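You operate a simulated robot arm through the tools that you are given. There is no shell and no other tool.

You are at the controls of a simulated robot arm. One attempt, no reset.

Task
Put some things from the black mat away. At the end: the silver steel tee from the top of the low bench is in the green drawer of the low bench; the gold brass elbow from the top of the low bench is in the green drawer of the low bench; whatever was shut is shut again. Leave all else as you found it, and nothing knocked over (what rides in a drawer may roll over).

The check looks at the end state, three seconds after you hand in, the way a careful person would. Anything else that was tipped, shoved, dropped, spilled or broken makes it a failure.

Robot
A 7-joint arm with a two-finger parallel gripper, fixed in place. Base frame: the origin is at the foot of the arm, x ahead of it, y to its left, z up. Readings come in mm, degrees, newtons and seconds.
With the tool pointing down near the work surface it reaches from about 100 to 660 mm from the base axis. Its first joint turns from -66.0 to 66.0 degrees. Payload 1.57 kg.
The TCP is the grasp point between the finger pads, 30 mm short of the fingertips. In the tool frame z runs along the fingers and y along their closing line. The gripper opens to 80 mm. The fingers are 17 mm wide and 12 mm thick; the gripper's body (40 by 82 mm) begins 80 mm behind the TCP.
Orientation is that of the tool frame in the base frame, as a unit quaternion [x, y, z, w]. With the fingers straight down and closing along the base's y, the tool's x points along the base's -x, its y along +y and its z along -z.

Tools
- The arm moves only by the tool drive_tool. Its argument "moves" is a list that holds one entry, the list of rows, each a list of 7 numbers: the shift along the tool's x, y, z in units of 50 mm (1.0 is 50 mm), then the turn, a rotation vector about the tool's x, y, z in units of 5 degrees (1.0 is 5 degrees), then the finger opening in mm, from 0 to 80. In form: [[[dx, dy, dz, ax, ay, az, gripper], ...]]. A call has 1 to 20 rows; each row shifts and turns the commanded pose from where the row before left it, along the tool's axes as they then stand. A call with a number of a shift or a turn outside -1 to 1 is refused whole. Rows are played at 5 a second. More than 50 mm and 8.6 degrees between two rows, or a gripper value outside its range, and nothing of the call is played. A pose out of reach is approached as far as the arm can. The call stops where the force on the tool passes 40 N (or 10 N more than at its start, if that is more) or the arm is blocked; 0.2 s more then pass. The fingers move at their own pace (about 72 mm/s each) and stop on an object; they squeeze with about 26 N. The grip force told is the motor's: it shows also when the fingers shut on nothing. Time passes only in rows, and 0.2 s behind the last, so rows that do not move let the fingers close. It gives the time, the measured TCP pose, the force on the tool (base axes), the opening and the grip force at its end, in the units of the frame above (readings bear some noise), with the torque about the TCP (base axes, N m) and any sound that the robot's microphone picked up.
- Cameras (640 x 400 px; columns grow to the right, rows downward): "scene" is fixed at [33, 436.2, 1392.6]; the picture's right is [-0.84, -0.54, 0.00], its down [-0.42, 0.64, -0.64] and it looks along [0.35, -0.54, -0.77] (base axes); focal length 356 px, centre (320, 200). "wrist" rides on the gripper at [72, -7, -122] in the tool frame; the picture's right is [0.09, 1.00, 0.00], its down [-0.84, 0.08, -0.54] and it looks along [-0.54, 0.05, 0.84] (tool axes); focal length 238 px, centre (320, 200). There is no depth. A picture from a camera that has moved, and an enlarged one, comes with that camera's place and axes in the base frame and with its lens. The place of the scene camera against the robot may be out by one fixed shift of up to 18 mm in any direction.
- snapshot(camera): a new picture of that camera. No time passes.
- close_up(camera, box): a new picture of the part [left, top, right, bottom] of that camera's present view, enlarged. No time passes.
- finish_job(): hands the job in; it is judged then, once.

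Nothing tells you positions but the pictures and the camera data. Unless the task says otherwise, let go and move clear before handing in.

The tools are called after "Emit:" as a command line: name --argument value ..., lists and objects as JSON in quotes. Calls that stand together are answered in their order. drive_tool: Moves the arm, as the interface text tells. Its arguments: {"type":"object","properties":{"moves":{"type":"array"}},"required":["moves"]} The other tools are called the same way: snapshot (camera) takes a picture; close_up (camera, box) takes an enlarged picture of a part of a camera's view; finish_job () hands the job in.

At the start:

```text
time_s: 0.0
position: [399.3, 118.9, 993.2]
tcp_rot: [0.0, 1.0, 0.0, 0.0]
force: [0.4, -0.4, 0.0]
wrist_torque: [0.01, -0.02, 0.01]
grip_width: 79.9
gripper_force: 0.0
```

scene: 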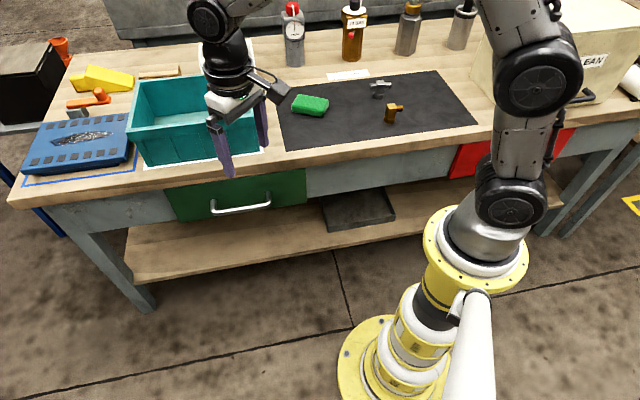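
wrist: 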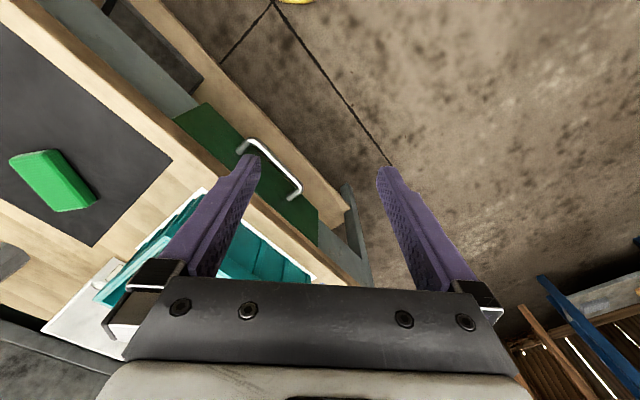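

I see the bench with a black mat carrying a green sponge, a silver tee and a brass elbow, and a green drawer with a bar handle under the bench top. I'll look closer before moving.

Emit:
close_up --camera "scene" --box '[270, 60, 480, 190]'

Emit:
close_up --camera "scene" --box '[100, 130, 420, 330]'

Emit:
close_up --camera "wrist" --box '[0, 0, 400, 330]'

```text
3.05 times, centred on (375, 125) of scene
camera zoom: at [33.0, 436.2, 1392.6], right [-0.84, -0.54, 0.0], down [-0.42, 0.64, -0.64], along [0.35, -0.54, -0.77], focal length 1084 px, centre (152, 429)
```

zoom: 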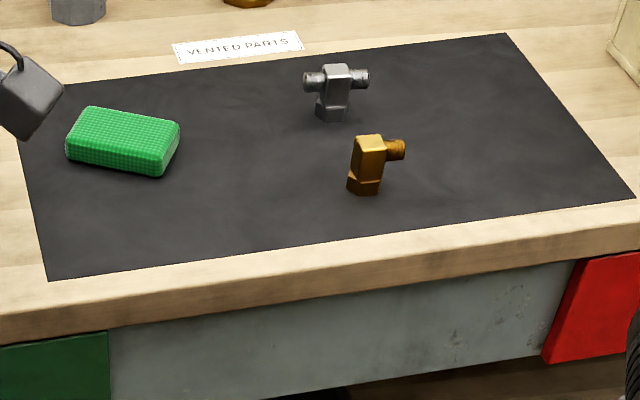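

```text
2.00 times, centred on (260, 230) of scene
camera zoom: at [33.0, 436.2, 1392.6], right [-0.84, -0.54, 0.0], down [-0.42, 0.64, -0.64], along [0.35, -0.54, -0.77], focal length 712 px, centre (440, 140)
```

zoom: 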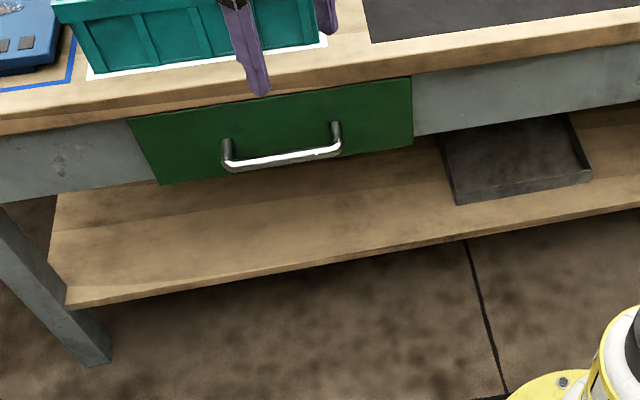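

```text
1.21 times, centred on (200, 165) of wrist
camera zoom: at [328.5, 110.5, 1114.8], right [-0.09, 1.0, 0.0], down [0.84, 0.08, 0.54], along [0.54, 0.05, -0.84], focal length 289 px, centre (466, 242)
```

zoom: 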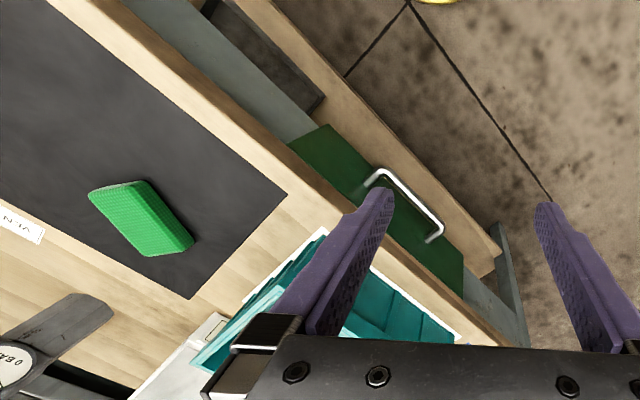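

I estimate the bench top at z≈690, with the bench front facing the arm at 45° (inward direction about [0.71, -0.71]). The elbow is near (345, -446) and the tee near (431, -539). I'll move high over the front of the mat, turned to face the bench, for a better look.

Emit:
drive_tool --moves '[[[0.078, -0.838, 0.086, 0, 0, 0, 80], [0.078, -0.838, 0.086, 0, 0, 0, 80], [0.078, -0.838, 0.086, 0, 0, 0, 80], [0.078, -0.838, 0.086, 0, 0, 0, 80], [0.078, -0.838, 0.086, 0, 0, 0, 80], [0.078, -0.838, 0.086, 0, 0, 0, 80], [0.078, -0.838, 0.086, 0, 0, 0, 80], [0.078, -0.838, 0.086, 0, 0, 0, 80], [0.078, -0.838, 0.086, 0, 0, 0, 80], [0.078, -0.838, 0.086, 0, 0, 0, 80], [0, 0, 0, 0, 0, 1, 80], [0, 0, 0, 0, 0, 1, 80], [0, 0, 0, 0, 0, 1, 80], [0, 0, 0, 0, 0, 1, 80], [0, 0, 0, 0, 0, 1, 80], [0, 0, 0, 0, 0, 1, 80], [0, 0, 0, 0, 0, 1, 80], [0, 0, 0, 0, 0, 1, 80], [0, 0, 0, 0, 0, 1, 80]]]'

Emit:
snapshot --camera "wrist"

Emit:
snapshot --camera "scene"

```text
time_s: 4.0
position: [361.3, -300.7, 949.4]
tcp_rot: [0.383, 0.924, 0.001, 0.0]
force: [0.1, 0.0, -0.1]
wrist_torque: [0.0, 0.03, 0.02]
grip_width: 79.9
gripper_force: 0.2
```

```text
taken
camera wrist: at [306.1, -255.7, 1071.5], right [0.64, 0.77, 0.0], down [0.64, -0.54, 0.54], along [0.42, -0.35, -0.84], focal length 238 px, centre (320, 200)
```

wrist: 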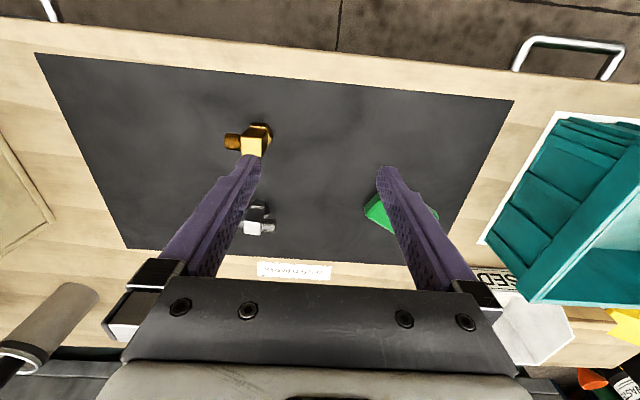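

```text
taken
```

scene: 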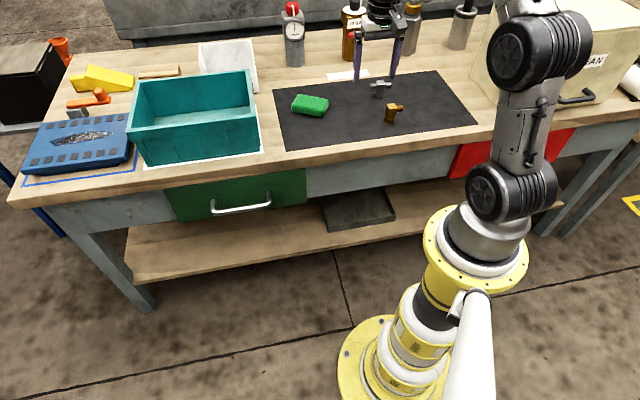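

Triangulating with the two wrist views gives the bench top at z≈762 and a mat about 550×300, so the scene camera is shifted slightly. I'll zoom in on the parts and the handle.

Emit:
close_up --camera "wrist" --box '[180, 90, 340, 260]'

Emit:
close_up --camera "wrist" --box '[460, 0, 640, 140]'

Emit:
close_up --camera "scene" --box '[350, 60, 430, 140]'

Emit:
close_up --camera "scene" --box '[150, 150, 330, 240]'

```text
2.35 times, centred on (260, 175) of wrist
camera zoom: at [306.1, -255.7, 1071.5], right [0.64, 0.77, 0.0], down [0.64, -0.54, 0.54], along [0.42, -0.35, -0.84], focal length 561 px, centre (461, 259)
```

zoom: 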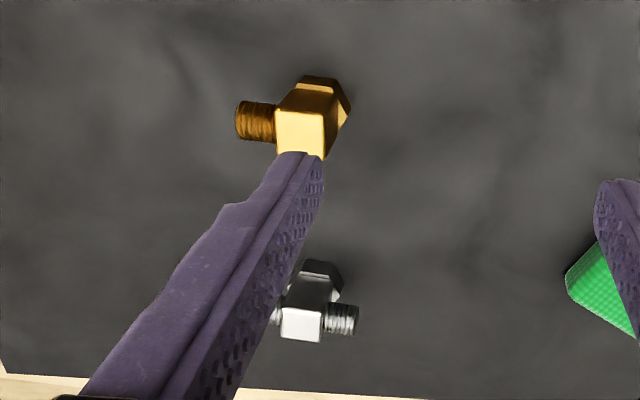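

```text
2.86 times, centred on (550, 70) of wrist
camera zoom: at [306.1, -255.7, 1071.5], right [0.64, 0.77, 0.0], down [0.64, -0.54, 0.54], along [0.42, -0.35, -0.84], focal length 681 px, centre (-337, 571)
```

zoom: 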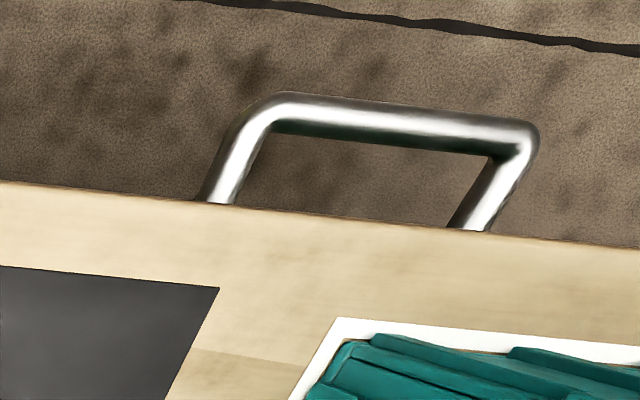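

```text
5.00 times, centred on (390, 100) of scene
camera zoom: at [33.0, 436.2, 1392.6], right [-0.84, -0.54, 0.0], down [-0.42, 0.64, -0.64], along [0.35, -0.54, -0.77], focal length 1779 px, centre (-30, 700)
```

zoom: 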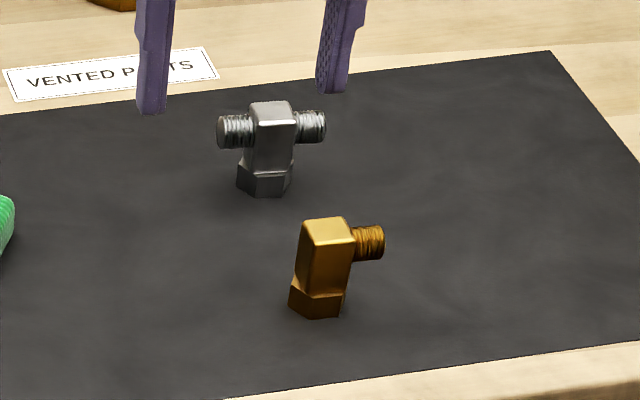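

```text
3.56 times, centred on (240, 195) of scene
camera zoom: at [33.0, 436.2, 1392.6], right [-0.84, -0.54, 0.0], down [-0.42, 0.64, -0.64], along [0.35, -0.54, -0.77], focal length 1265 px, centre (604, 218)
```

zoom: 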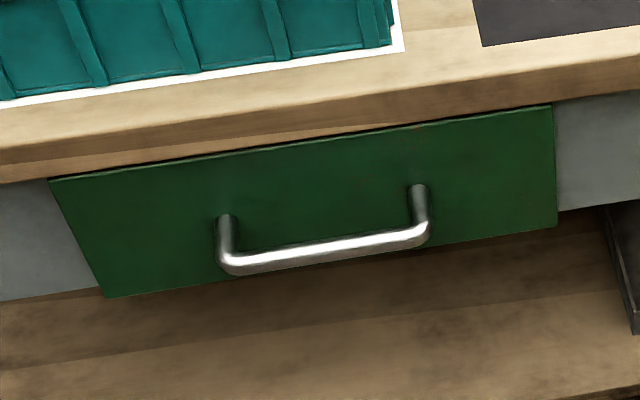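

The handle bar comes out at about (548, 40, 648), running along the bench and about 40 mm out from the bench edge. I'll move back and along the bench towards it, then turn the gripper so it closes across the bar.

Emit:
drive_tool --moves '[[[0.39, 0.9325, 0, 0, 0, 0, 80], [0.39, 0.9325, 0, 0, 0, 0, 80], [0.39, 0.9325, 0, 0, 0, 0, 80], [0.39, 0.9325, 0, 0, 0, 0, 80], [0.39, 0.9325, 0, 0, 0, 0, 80], [0.39, 0.9325, 0, 0, 0, 0, 80], [0.39, 0.9325, 0, 0, 0, 0, 80], [0.39, 0.9325, 0, 0, 0, 0, 80], [0, 0, 0, 0, 0, -1, 80], [0, 0, 0, 0, 0, -1, 80], [0, 0, 0, 0, 0, -1, 80], [0, 0, 0, 0, 0, -1, 80], [0, 0, 0, 0, 0, -1, 80], [0, 0, 0, 0, 0, -1, 80], [0, 0, 0, 0, 0, -1, 80], [0, 0, 0, 0, 0, -1, 80], [0, 0, 0, 0, 0, -1, 80]]]'

Emit:
drive_tool --moves '[[[0, 0, 0, 0, 0, -1, 50], [0, 0, 0, 0, 0, -1, 50], [0, 0, 0, 0, 0, -1, 50], [0, 0, 0, 0, 0, -1, 50], [0, 0, 0, 0, 0, -1, 50], [0, 0, 0, 0, 0, -1, 50], [0, 0, 0, 0, 0, -1, 50], [0, 0, 0, 0, 0, -1, 50], [0, 0, 0, 0, 0, -1, 50]]]'

Emit:
snapshot --camera "wrist"

Emit:
snapshot --camera "scene"

```text
refused: row 1 steps farther than a row can; nothing moved
```

```text
time_s: 6.0
position: [360.7, -300.7, 948.7]
tcp_rot: [-0.001, 1.0, -0.001, 0.0]
force: [-0.1, 0.1, -0.2]
wrist_torque: [-0.02, 0.03, 0.02]
grip_width: 49.8
gripper_force: 0.1
```

```text
taken
camera wrist: at [289.4, -308.5, 1071.7], right [-0.09, 1.0, 0.0], down [0.84, 0.08, 0.54], along [0.54, 0.05, -0.84], focal length 238 px, centre (320, 200)
```

wrist: 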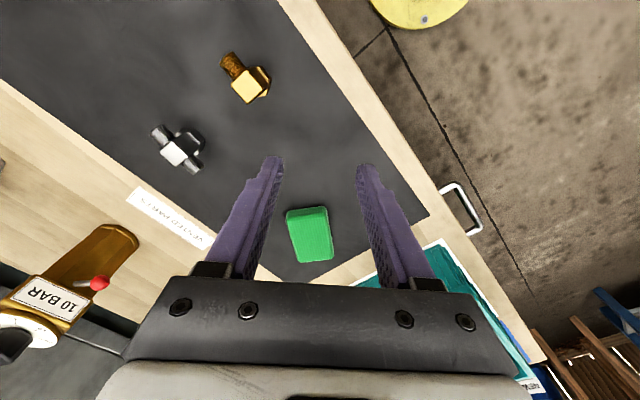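

```text
taken
```

scene: 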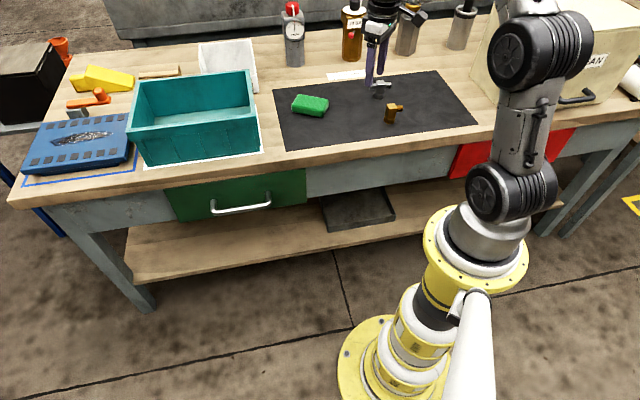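

The first move was refused because its step was too long, so only the turn was played. This view shows both parts clearly, so I'll zoom in to measure them.

Emit:
close_up --camera "wrist" --box '[130, 30, 290, 190]'

Emit:
close_up --camera "wrist" --box '[400, 150, 520, 270]'

```text
2.50 times, centred on (210, 110) of wrist
camera zoom: at [289.4, -308.5, 1071.7], right [-0.09, 1.0, 0.0], down [0.84, 0.08, 0.54], along [0.54, 0.05, -0.84], focal length 596 px, centre (595, 425)
```

zoom: 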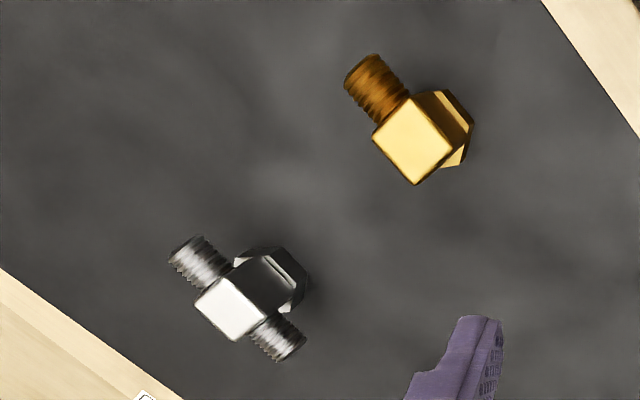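

```text
3.33 times, centred on (460, 210) of wrist
camera zoom: at [289.4, -308.5, 1071.7], right [-0.09, 1.0, 0.0], down [0.84, 0.08, 0.54], along [0.54, 0.05, -0.84], focal length 794 px, centre (-147, 167)
```

zoom: 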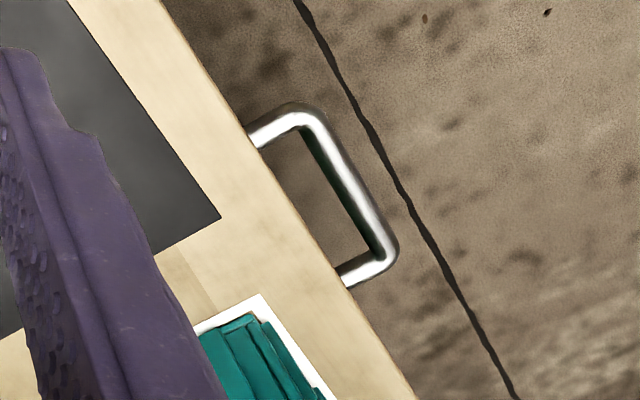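

The elbow's block is about 23 mm square, centred near (332, -380) with its top at z≈802. The tee is near (414, -473.5) with its top at about z≈800. Both are aligned with the bench, so I'll now go to the drawer handle.

Emit:
drive_tool --moves '[[[-0.343, 0.83, 0, 0, 0, 0, 50], [-0.343, 0.83, 0, 0, 0, 0, 50], [-0.343, 0.83, 0, 0, 0, 0, 50], [-0.343, 0.83, 0, 0, 0, 0, 50], [-0.343, 0.83, 0, 0, 0, 0, 50], [-0.343, 0.83, 0, 0, 0, 0, 50], [-0.343, 0.83, 0, 0, 0, 0, 50], [-0.343, 0.83, 0, 0, 0, 0, 50], [-0.343, 0.83, 0, 0, 0, 0, 50], [0, 0, 0, 0, 0, -1, 50], [0, 0, 0, 0, 0, -1, 50], [0, 0, 0, 0, 0, -1, 50], [0, 0, 0, 0, 0, -1, 50], [0, 0, 0, 0, 0, -1, 50], [0, 0, 0, 0, 0, -1, 50], [0, 0, 0, 0, 0, -1, 50], [0, 0, 0, 0, 0, -1, 50], [0, 0, 0, 0, 0, -1, 50]]]'

Emit:
snapshot --camera "wrist"

Emit:
snapshot --camera "scene"

```text
time_s: 9.8
position: [515.3, 72.8, 950.6]
tcp_rot: [-0.384, 0.924, 0.001, 0.001]
force: [-0.8, -0.1, -0.2]
wrist_torque: [-0.01, -0.02, 0.05]
grip_width: 50.0
gripper_force: 0.1
```

```text
taken
camera wrist: at [470.3, 16.1, 1071.7], right [-0.77, 0.64, 0.0], down [0.54, 0.65, 0.54], along [0.35, 0.42, -0.84], focal length 238 px, centre (320, 200)
```

wrist: 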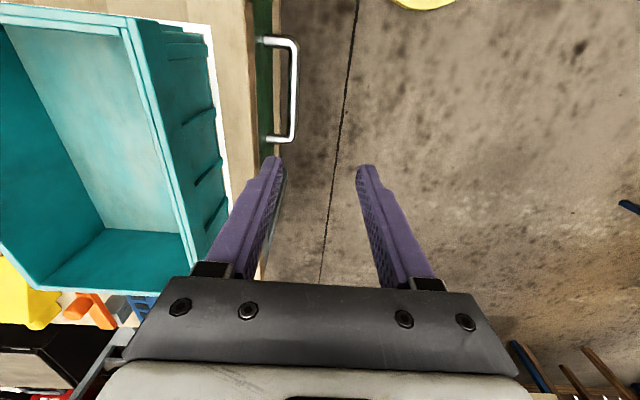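

```text
taken
```

scene: 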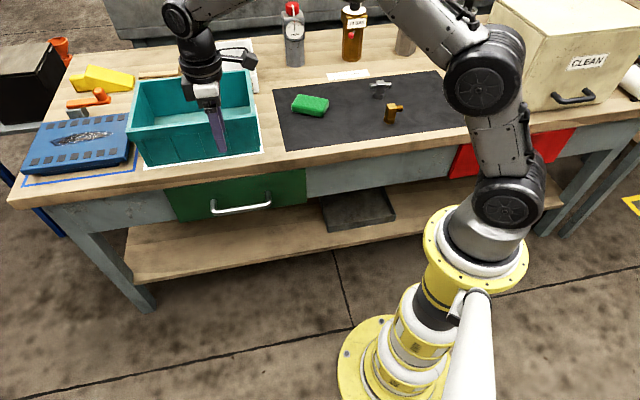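

The gripper is above and in front of the handle. I'll zoom in to refine the bar's position.

Emit:
close_up --camera "wrist" --box '[220, 10, 340, 170]'

```text
2.50 times, centred on (280, 90) of wrist
camera zoom: at [470.3, 16.1, 1071.7], right [-0.77, 0.64, 0.0], down [0.54, 0.65, 0.54], along [0.35, 0.42, -0.84], focal length 596 px, centre (420, 475)
```

zoom: 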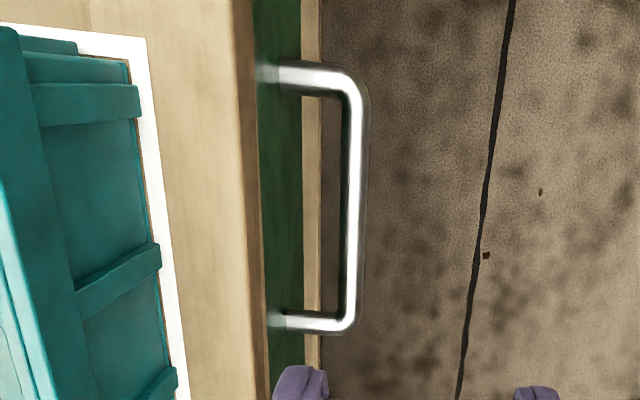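

The bar axis is at about u≈360 (inward), z≈645, with the drawer face near u≈400. I'll descend in front of the bench and tilt 30° so the fingers point down and towards the drawer.

Emit:
drive_tool --moves '[[[0, -0.012, 0.916, 0, 0, 0, 36], [0, -0.012, 0.916, 0, 0, 0, 36], [0, -0.012, 0.916, 0, 0, 0, 36], [0, -0.012, 0.916, 0, 0, 0, 36], [0, -0.012, 0.916, 0, 0, 0, 36], [0, 0, 0, 1, 0, 0, 36], [0, 0, 0, 1, 0, 0, 36], [0, 0, 0, 1, 0, 0, 36], [0, 0, 0, 1, 0, 0, 36], [0, 0, 0, 1, 0, 0, 36], [0, 0, 0, 1, 0, 0, 36], [0, 0, 0, 0, 0, 0, 36]]]'

Emit:
snapshot --camera "wrist"

Emit:
snapshot --camera "scene"

```text
time_s: 12.4
position: [518.1, 70.5, 721.6]
tcp_rot: [-0.37, 0.892, -0.24, 0.1]
force: [0.1, -0.3, -0.1]
wrist_torque: [0.0, 0.0, 0.01]
grip_width: 36.0
gripper_force: 0.0
```

```text
taken
camera wrist: at [428.8, 58.0, 829.9], right [-0.67, 0.54, -0.5], down [0.35, 0.83, 0.43], along [0.65, 0.12, -0.75], focal length 238 px, centre (320, 200)
```

wrist: 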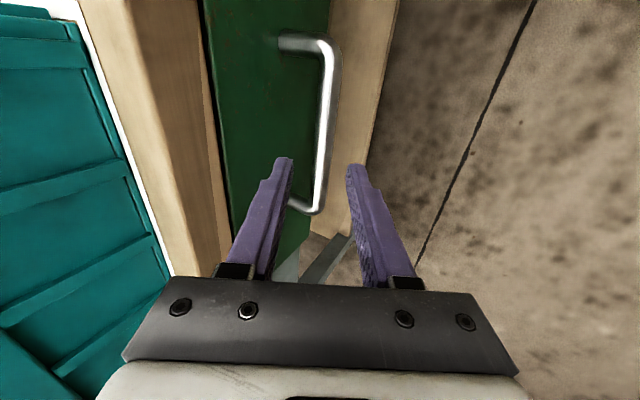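

```text
taken
```

scene: 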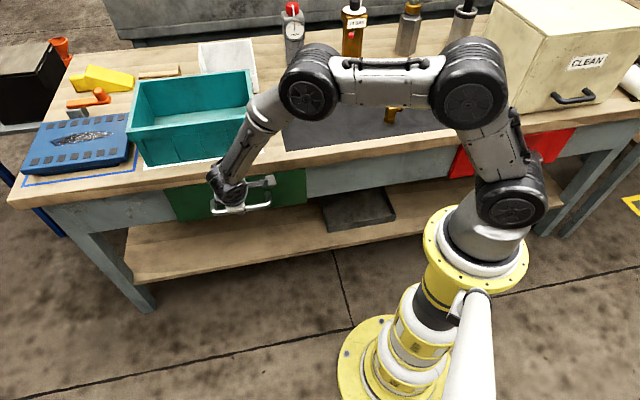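

The bar is centred between the fingers, within about 2 mm, and roughly 88 mm ahead of the TCP. I'll advance along the tool axis and take a look before closing.

Emit:
drive_tool --moves '[[[0, 0.01, 0.28, 0, 0, 0, 36], [0, 0.01, 0.28, 0, 0, 0, 36], [0, 0.01, 0.28, 0, 0, 0, 36], [0, 0, 0.28, 0, 0, 0, 36], [0, 0, 0.28, 0, 0, 0, 36], [0, 0, 0, 0, 0, 0, 36]]]'

Emit:
snapshot --camera "wrist"

```text
time_s: 13.8
position: [542.9, 46.9, 659.4]
tcp_rot: [-0.369, 0.893, -0.239, 0.1]
force: [-0.8, -1.0, -0.2]
wrist_torque: [0.01, 0.0, -0.01]
grip_width: 35.9
gripper_force: 0.1
```

```text
taken
camera wrist: at [453.4, 34.7, 768.7], right [-0.67, 0.55, -0.5], down [0.35, 0.83, 0.43], along [0.65, 0.12, -0.75], focal length 238 px, centre (320, 200)
```

wrist: 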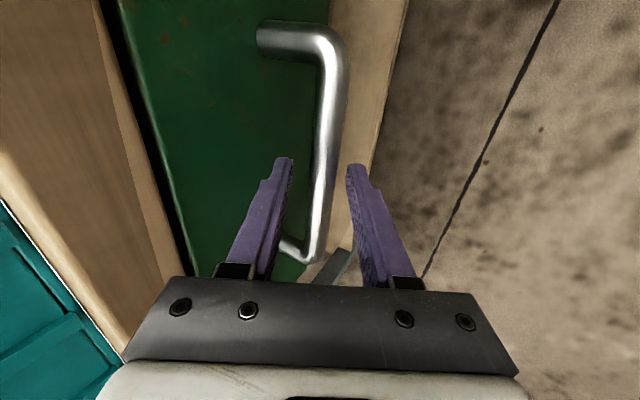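

The bar is between the finger pads. I'll close on it.

Emit:
drive_tool --moves '[[[0, 0, 0, 0, 0, 0, 0], [0, 0, 0, 0, 0, 0, 0], [0, 0, 0, 0, 0, 0, 0], [0, 0, 0, 0, 0, 0, 0]]]'

Emit:
snapshot --camera "wrist"

```text
time_s: 14.8
position: [541.4, 49.7, 658.3]
tcp_rot: [-0.371, 0.892, -0.238, 0.1]
force: [-6.0, 12.2, -5.4]
wrist_torque: [0.39, 0.0, 0.1]
grip_width: 17.6
gripper_force: 33.4
```

```text
taken
camera wrist: at [452.4, 35.4, 767.9], right [-0.68, 0.54, -0.5], down [0.35, 0.83, 0.43], along [0.65, 0.12, -0.75], focal length 238 px, centre (320, 200)
```

wrist: 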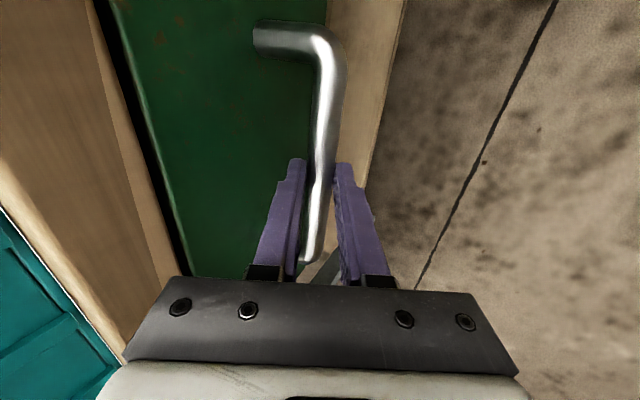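

Grip confirmed on the bar. I'll pull the drawer straight out, slowly at first.

Emit:
drive_tool --moves '[[[0, 0.1732, -0.1, 0, 0, 0, 0], [0, 0.1732, -0.1, 0, 0, 0, 0], [0, 0.1732, -0.1, 0, 0, 0, 0], [0, 0.1732, -0.1, 0, 0, 0, 0]]]'

Emit:
snapshot --camera "scene"

```text
time_s: 15.8
position: [513.1, 75.7, 659.6]
tcp_rot: [-0.369, 0.893, -0.238, 0.1]
force: [9.4, 5.7, -18.0]
wrist_torque: [0.17, 0.1, 0.04]
grip_width: 17.9
gripper_force: 32.8
```

```text
taken
```

scene: 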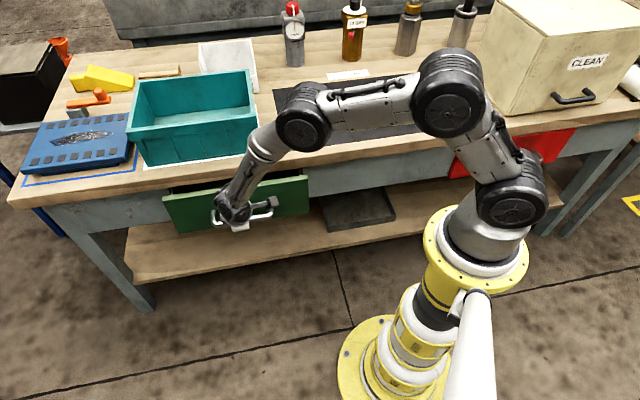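

The drawer is coming out. I'll keep pulling with a slight downward correction to ease the vertical load.

Emit:
drive_tool --moves '[[[0, 0.283, -0.111, 0, 0, 0, 0], [0, 0.26, -0.15, 0, 0, 0, 0], [0, 0.26, -0.15, 0, 0, 0, 0], [0, 0.26, -0.15, 0, 0, 0, 0], [0, 0.26, -0.15, 0, 0, 0, 0], [0, 0.26, -0.15, 0, 0, 0, 0]]]'

Emit:
snapshot --camera "scene"

Emit:
snapshot --camera "wrist"

```text
time_s: 17.2
position: [451.4, 140.7, 659.8]
tcp_rot: [-0.369, 0.892, -0.24, 0.101]
force: [-0.1, 1.4, 16.0]
wrist_torque: [-0.59, 0.47, -0.23]
grip_width: 17.9
gripper_force: 32.8
```

```text
taken
```

scene: 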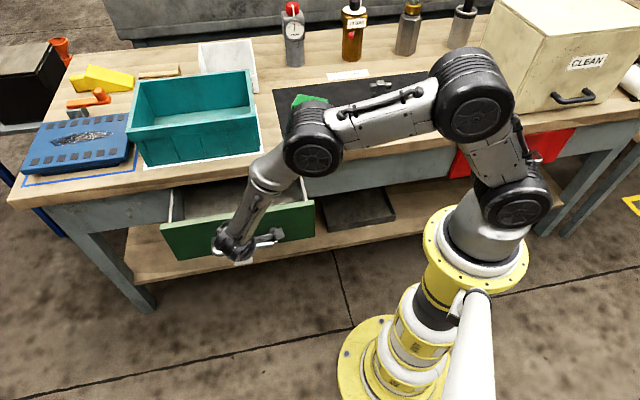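

```text
taken
camera wrist: at [360.7, 126.7, 767.6], right [-0.67, 0.55, -0.5], down [0.35, 0.83, 0.43], along [0.65, 0.12, -0.75], focal length 238 px, centre (320, 200)
```

wrist: 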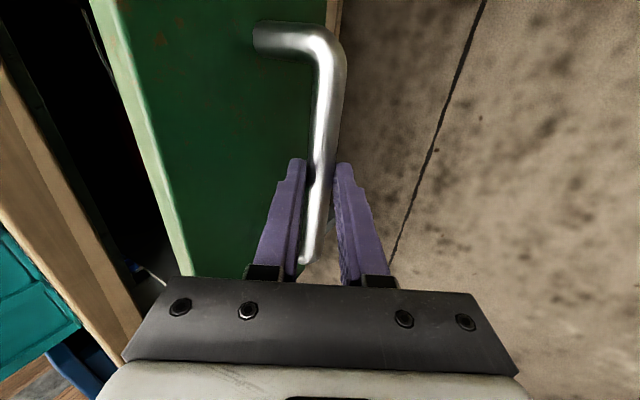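

The drawer is open about 128 mm. I'll pull another 45 mm or so for working room.

Emit:
drive_tool --moves '[[[0, 0.24, -0.185, 0, 0, 0, 0], [0, 0.26, -0.15, 0, 0, 0, 0], [0, 0.26, -0.15, 0, 0, 0, 0], [0, 0, 0, 0, 0, 0, 0]]]'

Emit:
snapshot --camera "scene"

```text
time_s: 18.2
position: [418.0, 172.4, 658.9]
tcp_rot: [-0.37, 0.893, -0.238, 0.099]
force: [4.2, 6.2, -3.6]
wrist_torque: [0.63, -0.54, 0.5]
grip_width: 17.8
gripper_force: 32.5
```

```text
taken
```

scene: 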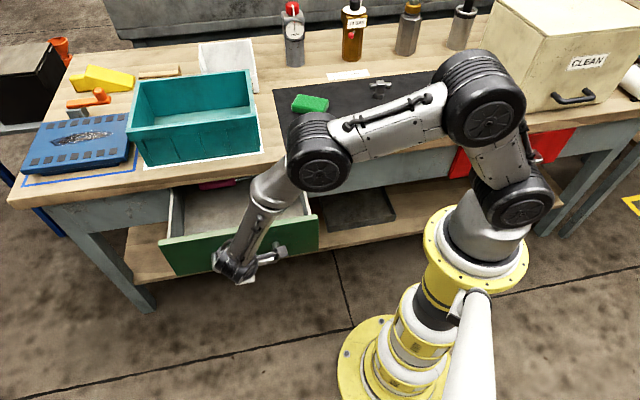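

The drawer is open about 173 mm. I'll release the bar, back out along the tool axis and look inside.

Emit:
drive_tool --moves '[[[0, 0, 0, 0, 0, 0, 36], [0, 0, 0, 0, 0, 0, 36], [0, 0, 0, 0, 0, 0, 36], [0, 0, -0.2, 0, 0, 0, 36], [0, 0, -0.4, 0, 0, 0, 36], [0, 0, -0.5, 0, 0, 0, 36], [0, 0, -0.5, 0, 0, 0, 36], [0, 0, -0.5, 0, 0, 0, 36], [0, 0, -0.8, 0, 0, 0, 36], [0, 0, -0.8, 0, 0, 0, 36]]]'

Emit:
snapshot --camera "scene"

Emit:
snapshot --camera "wrist"

```text
time_s: 20.4
position: [353.0, 236.2, 818.9]
tcp_rot: [-0.37, 0.893, -0.239, 0.1]
force: [-0.9, -0.5, 0.1]
wrist_torque: [-0.03, 0.01, -0.01]
grip_width: 36.1
gripper_force: 0.1
```

```text
taken
```

scene: 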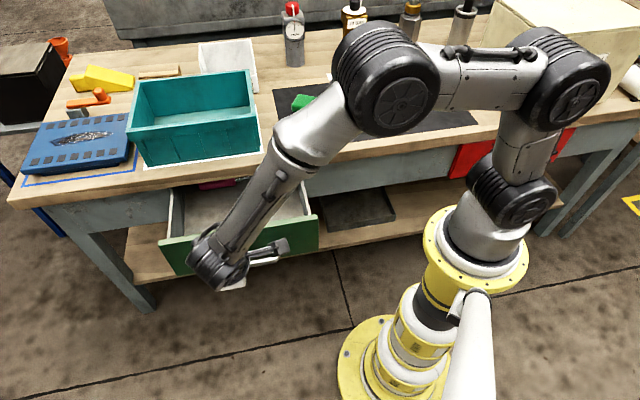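

```text
taken
camera wrist: at [263.8, 223.7, 928.7], right [-0.67, 0.54, -0.5], down [0.35, 0.83, 0.43], along [0.65, 0.12, -0.75], focal length 238 px, centre (320, 200)
```

wrist: 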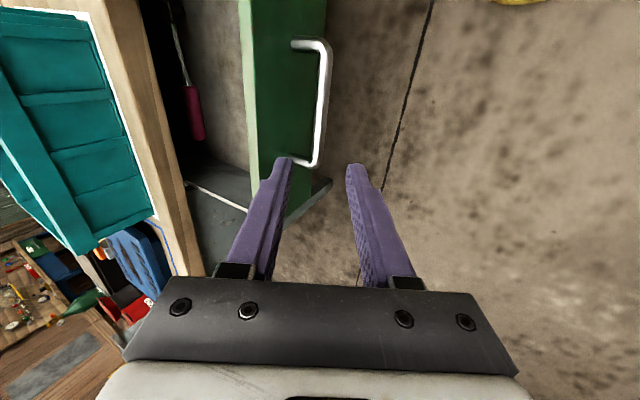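

The drawer holds a screwdriver with a pink handle at the back left. I'll straighten the tool and rise over the open drawer for a top view.

Emit:
drive_tool --moves '[[[0, 0, 0, -1, 0, 0, 80], [0, 0, 0, -1, 0, 0, 80], [0, 0, 0, -1, 0, 0, 80], [0, 0, 0, -1, 0, 0, 80], [0, 0, 0, -1, 0, 0, 80], [0, 0, 0, -1, 0, 0, 80], [0, -0.8, -0.52, 0, 0, 0, 80], [0, -0.8, -0.52, 0, 0, 0, 80], [0, -0.8, -0.52, 0, 0, 0, 80], [0, -0.8, -0.52, 0, 0, 0, 80], [0, -0.8, -0.52, 0, 0, 0, 80], [0.8, 0, 0, 0, 0, 0, 80], [0.8, 0, 0, 0, 0, 0, 80]]]'

Emit:
snapshot --camera "wrist"

Emit:
snapshot --camera "scene"

```text
time_s: 23.2
position: [437.6, 37.8, 948.4]
tcp_rot: [-0.382, 0.924, 0.0, 0.001]
force: [-0.1, 1.3, 0.4]
wrist_torque: [-0.02, 0.03, 0.03]
grip_width: 79.6
gripper_force: 0.0
```

```text
taken
camera wrist: at [392.4, -19.4, 1070.2], right [-0.77, 0.64, 0.0], down [0.54, 0.65, 0.54], along [0.35, 0.42, -0.84], focal length 238 px, centre (320, 200)
```

wrist: 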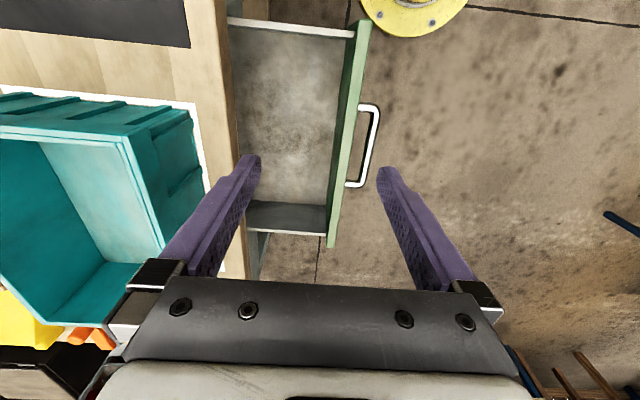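

```text
taken
```

scene: 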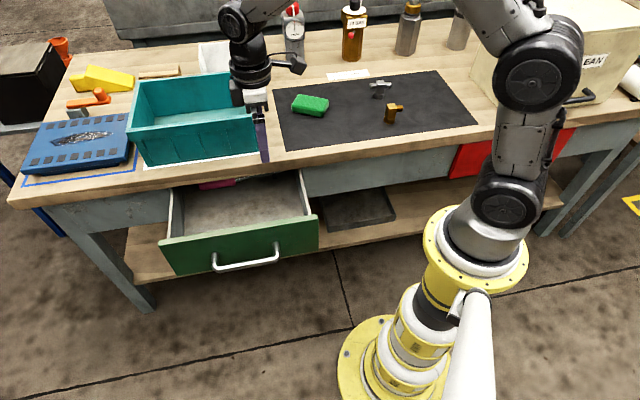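

The drawer floor is clear except for the screwdriver under the bench at the far end. I'll go hover above the brass elbow.

Emit:
drive_tool --moves '[[[0.822, -0.489, 0, 0, 0, 0, 60], [0.822, -0.489, 0, 0, 0, 0, 60], [0.822, -0.489, 0, 0, 0, 0, 60], [0.822, -0.489, 0, 0, 0, 0, 60], [0.822, -0.489, 0, 0, 0, 0, 60], [0.822, -0.489, 0, 0, 0, 0, 60], [0.822, -0.489, 0, 0, 0, 0, 60], [0.822, -0.489, 0, 0, 0, 0, 60], [0.822, -0.489, 0, 0, 0, 0, 60], [0, 0, 0.5, 0, 0, 0, 60], [0, 0, 0.5, 0, 0, 0, 60], [0, 0, 0, 0, 0, 0, 60]]]'

Emit:
snapshot --camera "wrist"

Emit:
snapshot --camera "scene"

```text
time_s: 25.8
position: [331.7, -380.0, 897.8]
tcp_rot: [-0.382, 0.924, 0.001, 0.001]
force: [0.4, -0.4, -1.2]
wrist_torque: [0.0, 0.01, -0.01]
grip_width: 60.0
gripper_force: 0.0
```

```text
taken
camera wrist: at [285.4, -435.8, 1020.6], right [-0.77, 0.64, 0.0], down [0.54, 0.65, 0.54], along [0.35, 0.42, -0.84], focal length 238 px, centre (320, 200)
```

wrist: 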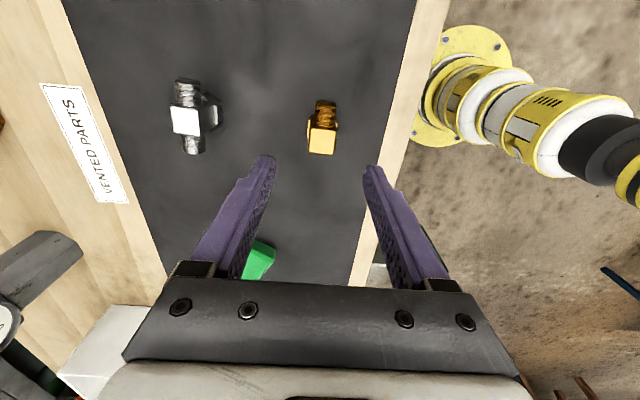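

```text
taken
```

scene: 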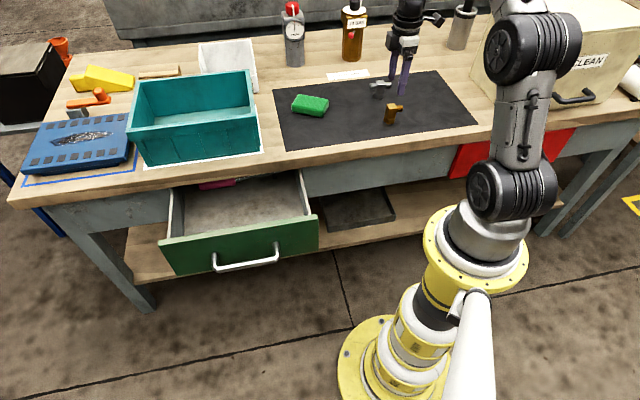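

Emit:
close_up --camera "wrist" --box '[260, 80, 380, 180]'

Emit:
close_up --camera "wrist" --box '[140, 60, 260, 180]'

```text
4.00 times, centred on (320, 130) of wrist
camera zoom: at [285.4, -435.8, 1020.6], right [-0.77, 0.64, 0.0], down [0.54, 0.65, 0.54], along [0.35, 0.42, -0.84], focal length 953 px, centre (320, 480)
```

zoom: 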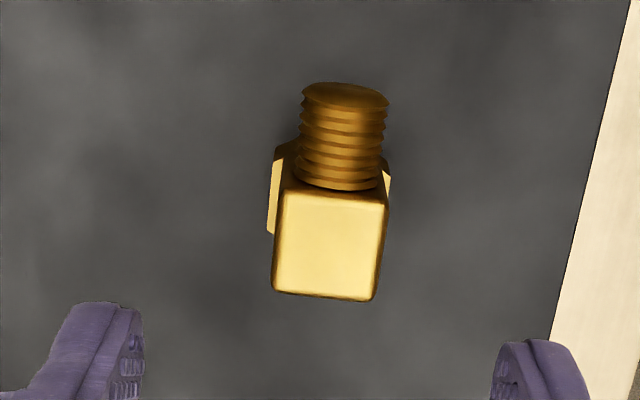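

```text
3.33 times, centred on (200, 120) of wrist
camera zoom: at [285.4, -435.8, 1020.6], right [-0.77, 0.64, 0.0], down [0.54, 0.65, 0.54], along [0.35, 0.42, -0.84], focal length 794 px, centre (720, 467)
```

zoom: 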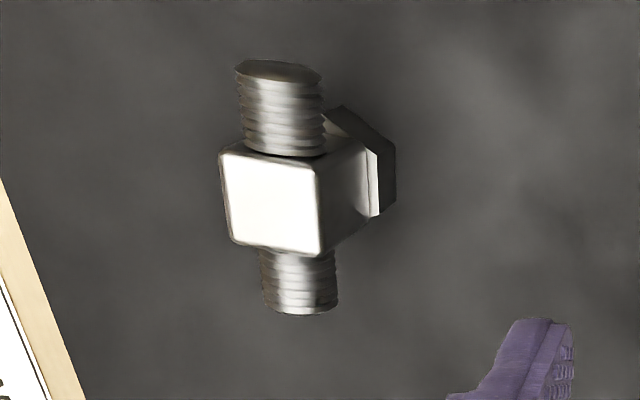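

The elbow's top comes out at z≈808 with the mat at z≈762, and the gripper is about 2 mm off in u. I'll descend so the fingertips stop just above the hex collar.

Emit:
drive_tool --moves '[[[0, 0.0105, 0.419, 0, 0, 0, 60], [0, 0.0105, 0.419, 0, 0, 0, 60], [0, 0.0105, 0.419, 0, 0, 0, 60], [0, 0.0105, 0.419, 0, 0, 0, 60], [0, 0, 0, 0, 0, 0, 60]]]'

Emit:
close_up --camera "wrist" --box '[220, 120, 420, 280]'

Emit:
close_up --camera "scene" --box '[350, 60, 430, 140]'

```text
time_s: 27.0
position: [330.9, -377.1, 814.4]
tcp_rot: [-0.383, 0.924, -0.001, 0.002]
force: [0.8, 0.1, 0.3]
wrist_torque: [0.0, 0.01, 0.01]
grip_width: 59.9
gripper_force: 0.0
```

```text
2.50 times, centred on (320, 200) of wrist
camera zoom: at [284.2, -433.8, 937.2], right [-0.77, 0.64, 0.0], down [0.54, 0.65, 0.54], along [0.35, 0.42, -0.84], focal length 596 px, centre (320, 200)
```

zoom: 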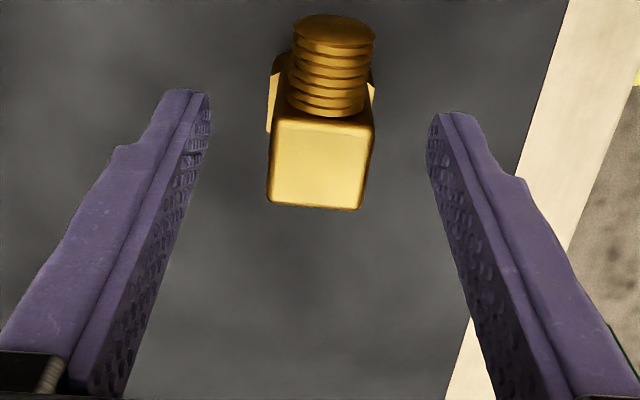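

```text
5.00 times, centred on (390, 100) of scene
camera zoom: at [33.0, 436.2, 1392.6], right [-0.84, -0.54, 0.0], down [-0.42, 0.64, -0.64], along [0.35, -0.54, -0.77], focal length 1779 px, centre (-30, 700)
```

zoom: 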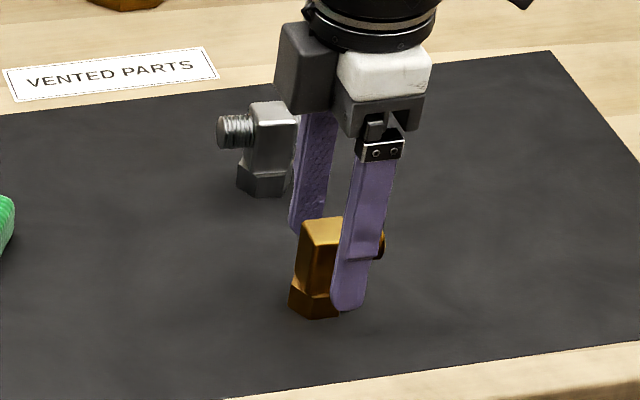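

The block is centred between the fingers. I'll close on it.

Emit:
drive_tool --moves '[[[0, 0, 0, 0, 0, 0, 10], [0, 0, 0, 0, 0, 0, 10], [0, 0, 0, 0, 0, 0, 10], [0, 0, 0, 0, 0, 0, 10]]]'

Emit:
close_up --camera "wrist" --box '[220, 120, 420, 280]'

```text
time_s: 28.0
position: [328.5, -376.5, 815.6]
tcp_rot: [-0.382, 0.924, 0.0, 0.001]
force: [0.2, -0.5, -0.6]
wrist_torque: [-0.04, 0.02, -0.01]
grip_width: 24.8
gripper_force: 25.9
```

```text
2.50 times, centred on (320, 200) of wrist
camera zoom: at [284.2, -433.7, 937.4], right [-0.77, 0.64, 0.0], down [0.54, 0.65, 0.54], along [0.35, 0.42, -0.84], focal length 596 px, centre (320, 200)
```

zoom: 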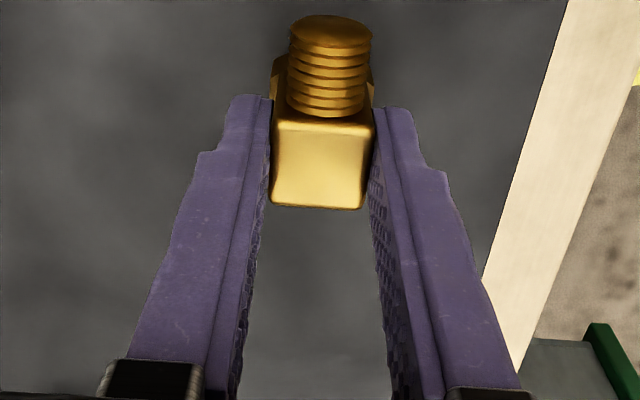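

Grip is firm at 24.8 mm and 26 N. I'll lift the elbow straight up.

Emit:
drive_tool --moves '[[[0, 0, -0.2, 0, 0, 0, 10], [0, 0, -0.4, 0, 0, 0, 10], [0, 0, -0.7, 0, 0, 0, 10], [0, 0, -0.7, 0, 0, 0, 10], [0, 0, -0.7, 0, 0, 0, 10]]]'

Emit:
snapshot --camera "wrist"

Emit:
snapshot --camera "scene"

```text
time_s: 29.2
position: [329.5, -376.5, 951.9]
tcp_rot: [-0.382, 0.924, 0.0, 0.001]
force: [0.1, -0.2, -2.0]
wrist_torque: [-0.04, -0.01, -0.03]
grip_width: 24.4
gripper_force: 25.5
```

```text
taken
camera wrist: at [284.4, -433.7, 1074.0], right [-0.77, 0.64, 0.0], down [0.54, 0.65, 0.54], along [0.35, 0.42, -0.84], focal length 238 px, centre (320, 200)
```

wrist: 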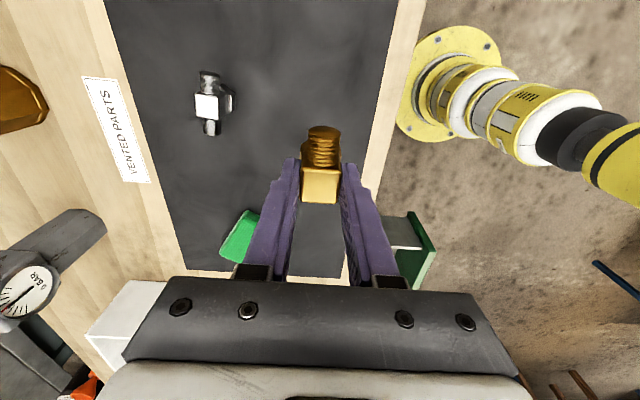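

```text
taken
```

scene: 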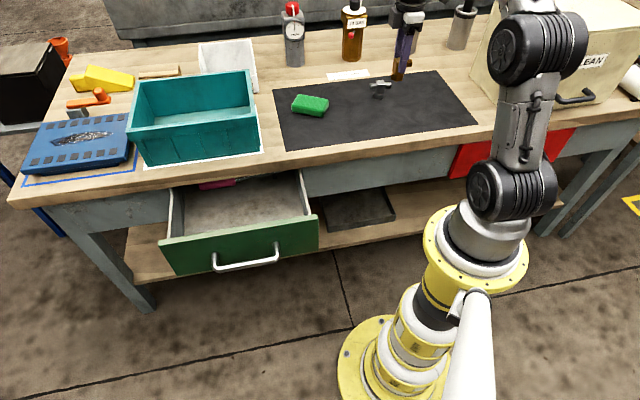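

The elbow is lifted cleanly. I'll carry it over the front right area of the open drawer.

Emit:
drive_tool --moves '[[[-0.84, 0.416, 0, 0, 0, 0, 10], [-0.84, 0.416, 0, 0, 0, 0, 10], [-0.84, 0.416, 0, 0, 0, 0, 10], [-0.84, 0.416, 0, 0, 0, 0, 10], [-0.84, 0.416, 0, 0, 0, 0, 10], [-0.84, 0.416, 0, 0, 0, 0, 10], [-0.84, 0.416, 0, 0, 0, 0, 10], [-0.84, 0.416, 0, 0, 0, 0, 10], [-0.84, 0.416, 0, 0, 0, 0, 10], [0, 0, 0, 0, 0, 0, 10]]]'

Emit:
snapshot --camera "wrist"

Emit:
snapshot --camera "scene"

```text
time_s: 31.4
position: [464.6, 23.9, 951.7]
tcp_rot: [-0.383, 0.924, 0.0, 0.001]
force: [0.1, -0.6, -1.9]
wrist_torque: [-0.02, 0.0, 0.01]
grip_width: 24.4
gripper_force: 25.6
```

```text
taken
camera wrist: at [418.9, -33.4, 1073.8], right [-0.77, 0.64, 0.0], down [0.54, 0.65, 0.54], along [0.35, 0.42, -0.84], focal length 238 px, centre (320, 200)
```

wrist: 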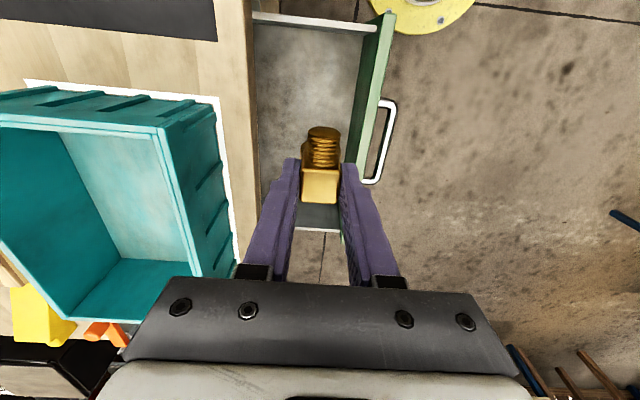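

```text
taken
```

scene: 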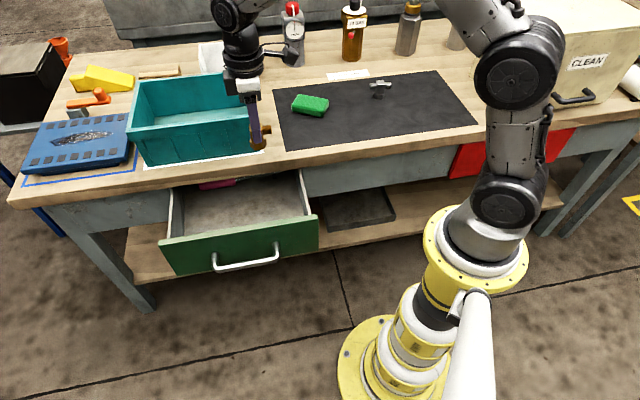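

The elbow is over the drawer at u≈312, v≈345. I'll lower it to just above the rim and check.

Emit:
drive_tool --moves '[[[0, 0, 0.9, 0, 0, 0, 10], [0, 0, 0.9, 0, 0, 0, 10], [0, 0, 0.9, 0, 0, 0, 10], [0, 0, 0.8, 0, 0, 0, 10], [0, 0, 0, 0, 0, 0, 10]]]'

Emit:
snapshot --camera "wrist"

Emit:
close_up --camera "scene" --box '[140, 140, 340, 290]'

```text
time_s: 32.6
position: [464.7, 22.9, 776.0]
tcp_rot: [-0.383, 0.924, 0.0, 0.001]
force: [0.0, -0.1, -0.7]
wrist_torque: [0.03, 0.0, 0.01]
grip_width: 24.7
gripper_force: 25.9
```

```text
taken
camera wrist: at [419.1, -34.0, 897.7], right [-0.77, 0.64, 0.0], down [0.54, 0.65, 0.54], along [0.35, 0.42, -0.84], focal length 238 px, centre (320, 200)
```

wrist: 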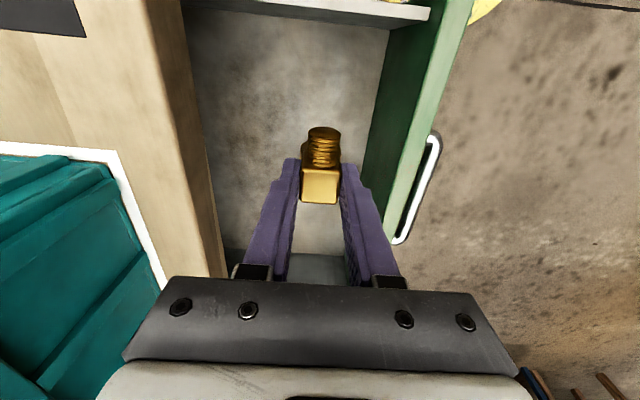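

```text
2.67 times, centred on (240, 215) of scene
camera zoom: at [33.0, 436.2, 1392.6], right [-0.84, -0.54, 0.0], down [-0.42, 0.64, -0.64], along [0.35, -0.54, -0.77], focal length 949 px, centre (533, 160)
```

zoom: 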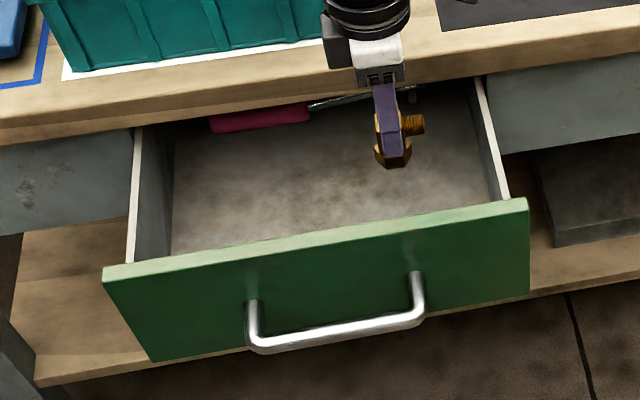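

I'll zoom in to measure the drawer floor height before lowering further.

Emit:
close_up --camera "wrist" --box '[180, 0, 480, 280]'

```text
1.43 times, centred on (330, 140) of wrist
camera zoom: at [419.1, -34.0, 897.7], right [-0.77, 0.64, 0.0], down [0.54, 0.65, 0.54], along [0.35, 0.42, -0.84], focal length 340 px, centre (306, 286)
```

zoom: 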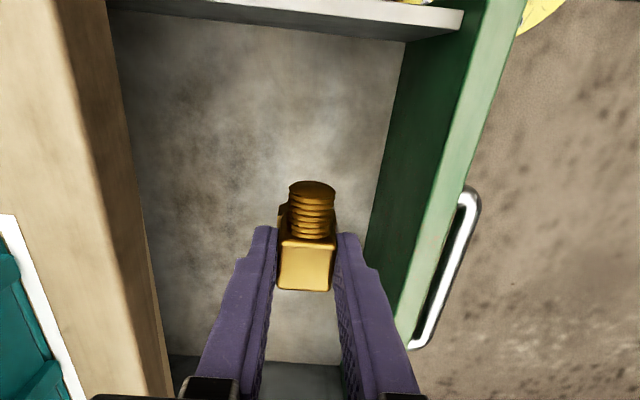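

The drawer floor seems to be around z≈575–600. I'll lower part way and look again, keeping an eye on the force.

Emit:
drive_tool --moves '[[[0, 0, 0.55, 0, 0, 0, 10], [0, 0, 0.55, 0, 0, 0, 10], [0, 0, 0.55, 0, 0, 0, 10], [0, 0, 0.45, 0, 0, 0, 10], [0, 0, 0, 0, 0, 0, 10]]]'

Emit:
snapshot --camera "wrist"

Emit:
close_up --camera "scene" --box '[140, 140, 340, 290]'

```text
time_s: 33.8
position: [464.6, 24.4, 670.8]
tcp_rot: [-0.383, 0.924, 0.0, 0.0]
force: [0.4, 1.6, -1.7]
wrist_torque: [0.01, -0.02, 0.0]
grip_width: 24.8
gripper_force: 26.5
```

```text
taken
camera wrist: at [418.5, -33.4, 792.2], right [-0.77, 0.64, 0.0], down [0.54, 0.65, 0.54], along [0.35, 0.42, -0.84], focal length 238 px, centre (320, 200)
```

wrist: 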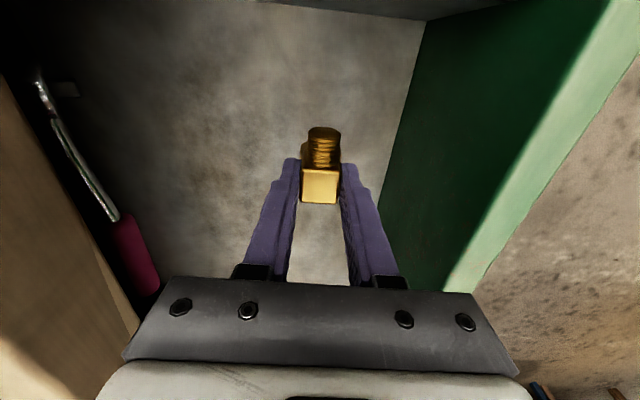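

```text
2.67 times, centred on (240, 215) of scene
camera zoom: at [33.0, 436.2, 1392.6], right [-0.84, -0.54, 0.0], down [-0.42, 0.64, -0.64], along [0.35, -0.54, -0.77], focal length 949 px, centre (533, 160)
```

zoom: 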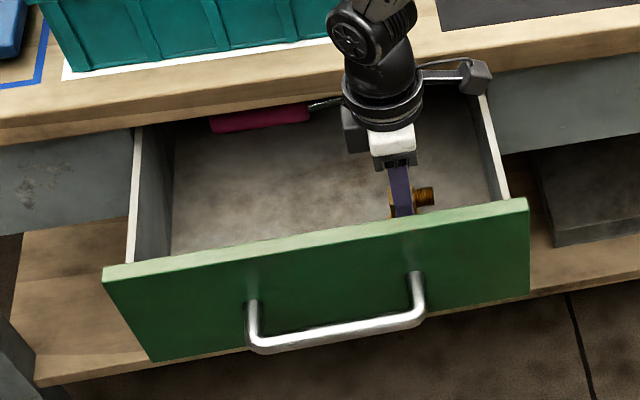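

Triangulating with the last two views puts the drawer floor near z≈590, so about 29 mm of gap remains. I'll lower gently.

Emit:
drive_tool --moves '[[[0, 0, 0.2, 0, 0, 0, 10], [0, 0, 0.2, 0, 0, 0, 10], [0, 0, 0, 0, 0, 0, 10]]]'

Emit:
close_up --camera "wrist" --box '[220, 80, 420, 280]'

```text
time_s: 34.6
position: [464.0, 22.8, 650.1]
tcp_rot: [-0.383, 0.924, 0.0, 0.0]
force: [-0.9, -0.2, -1.7]
wrist_torque: [-0.02, 0.01, 0.01]
grip_width: 24.6
gripper_force: 26.2
```

```text
2.00 times, centred on (320, 180) of wrist
camera zoom: at [419.1, -33.7, 772.7], right [-0.77, 0.64, 0.0], down [0.54, 0.65, 0.54], along [0.35, 0.42, -0.84], focal length 477 px, centre (320, 240)
```

zoom: 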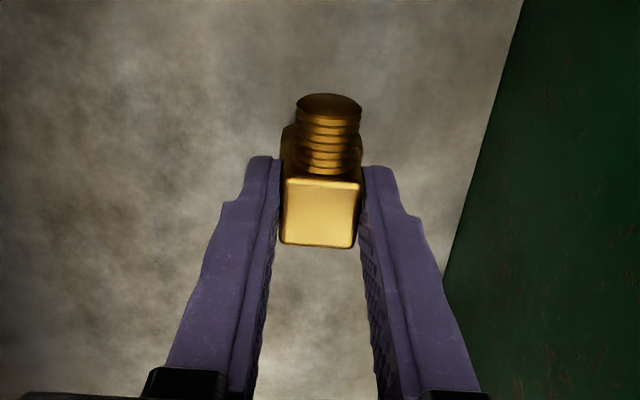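

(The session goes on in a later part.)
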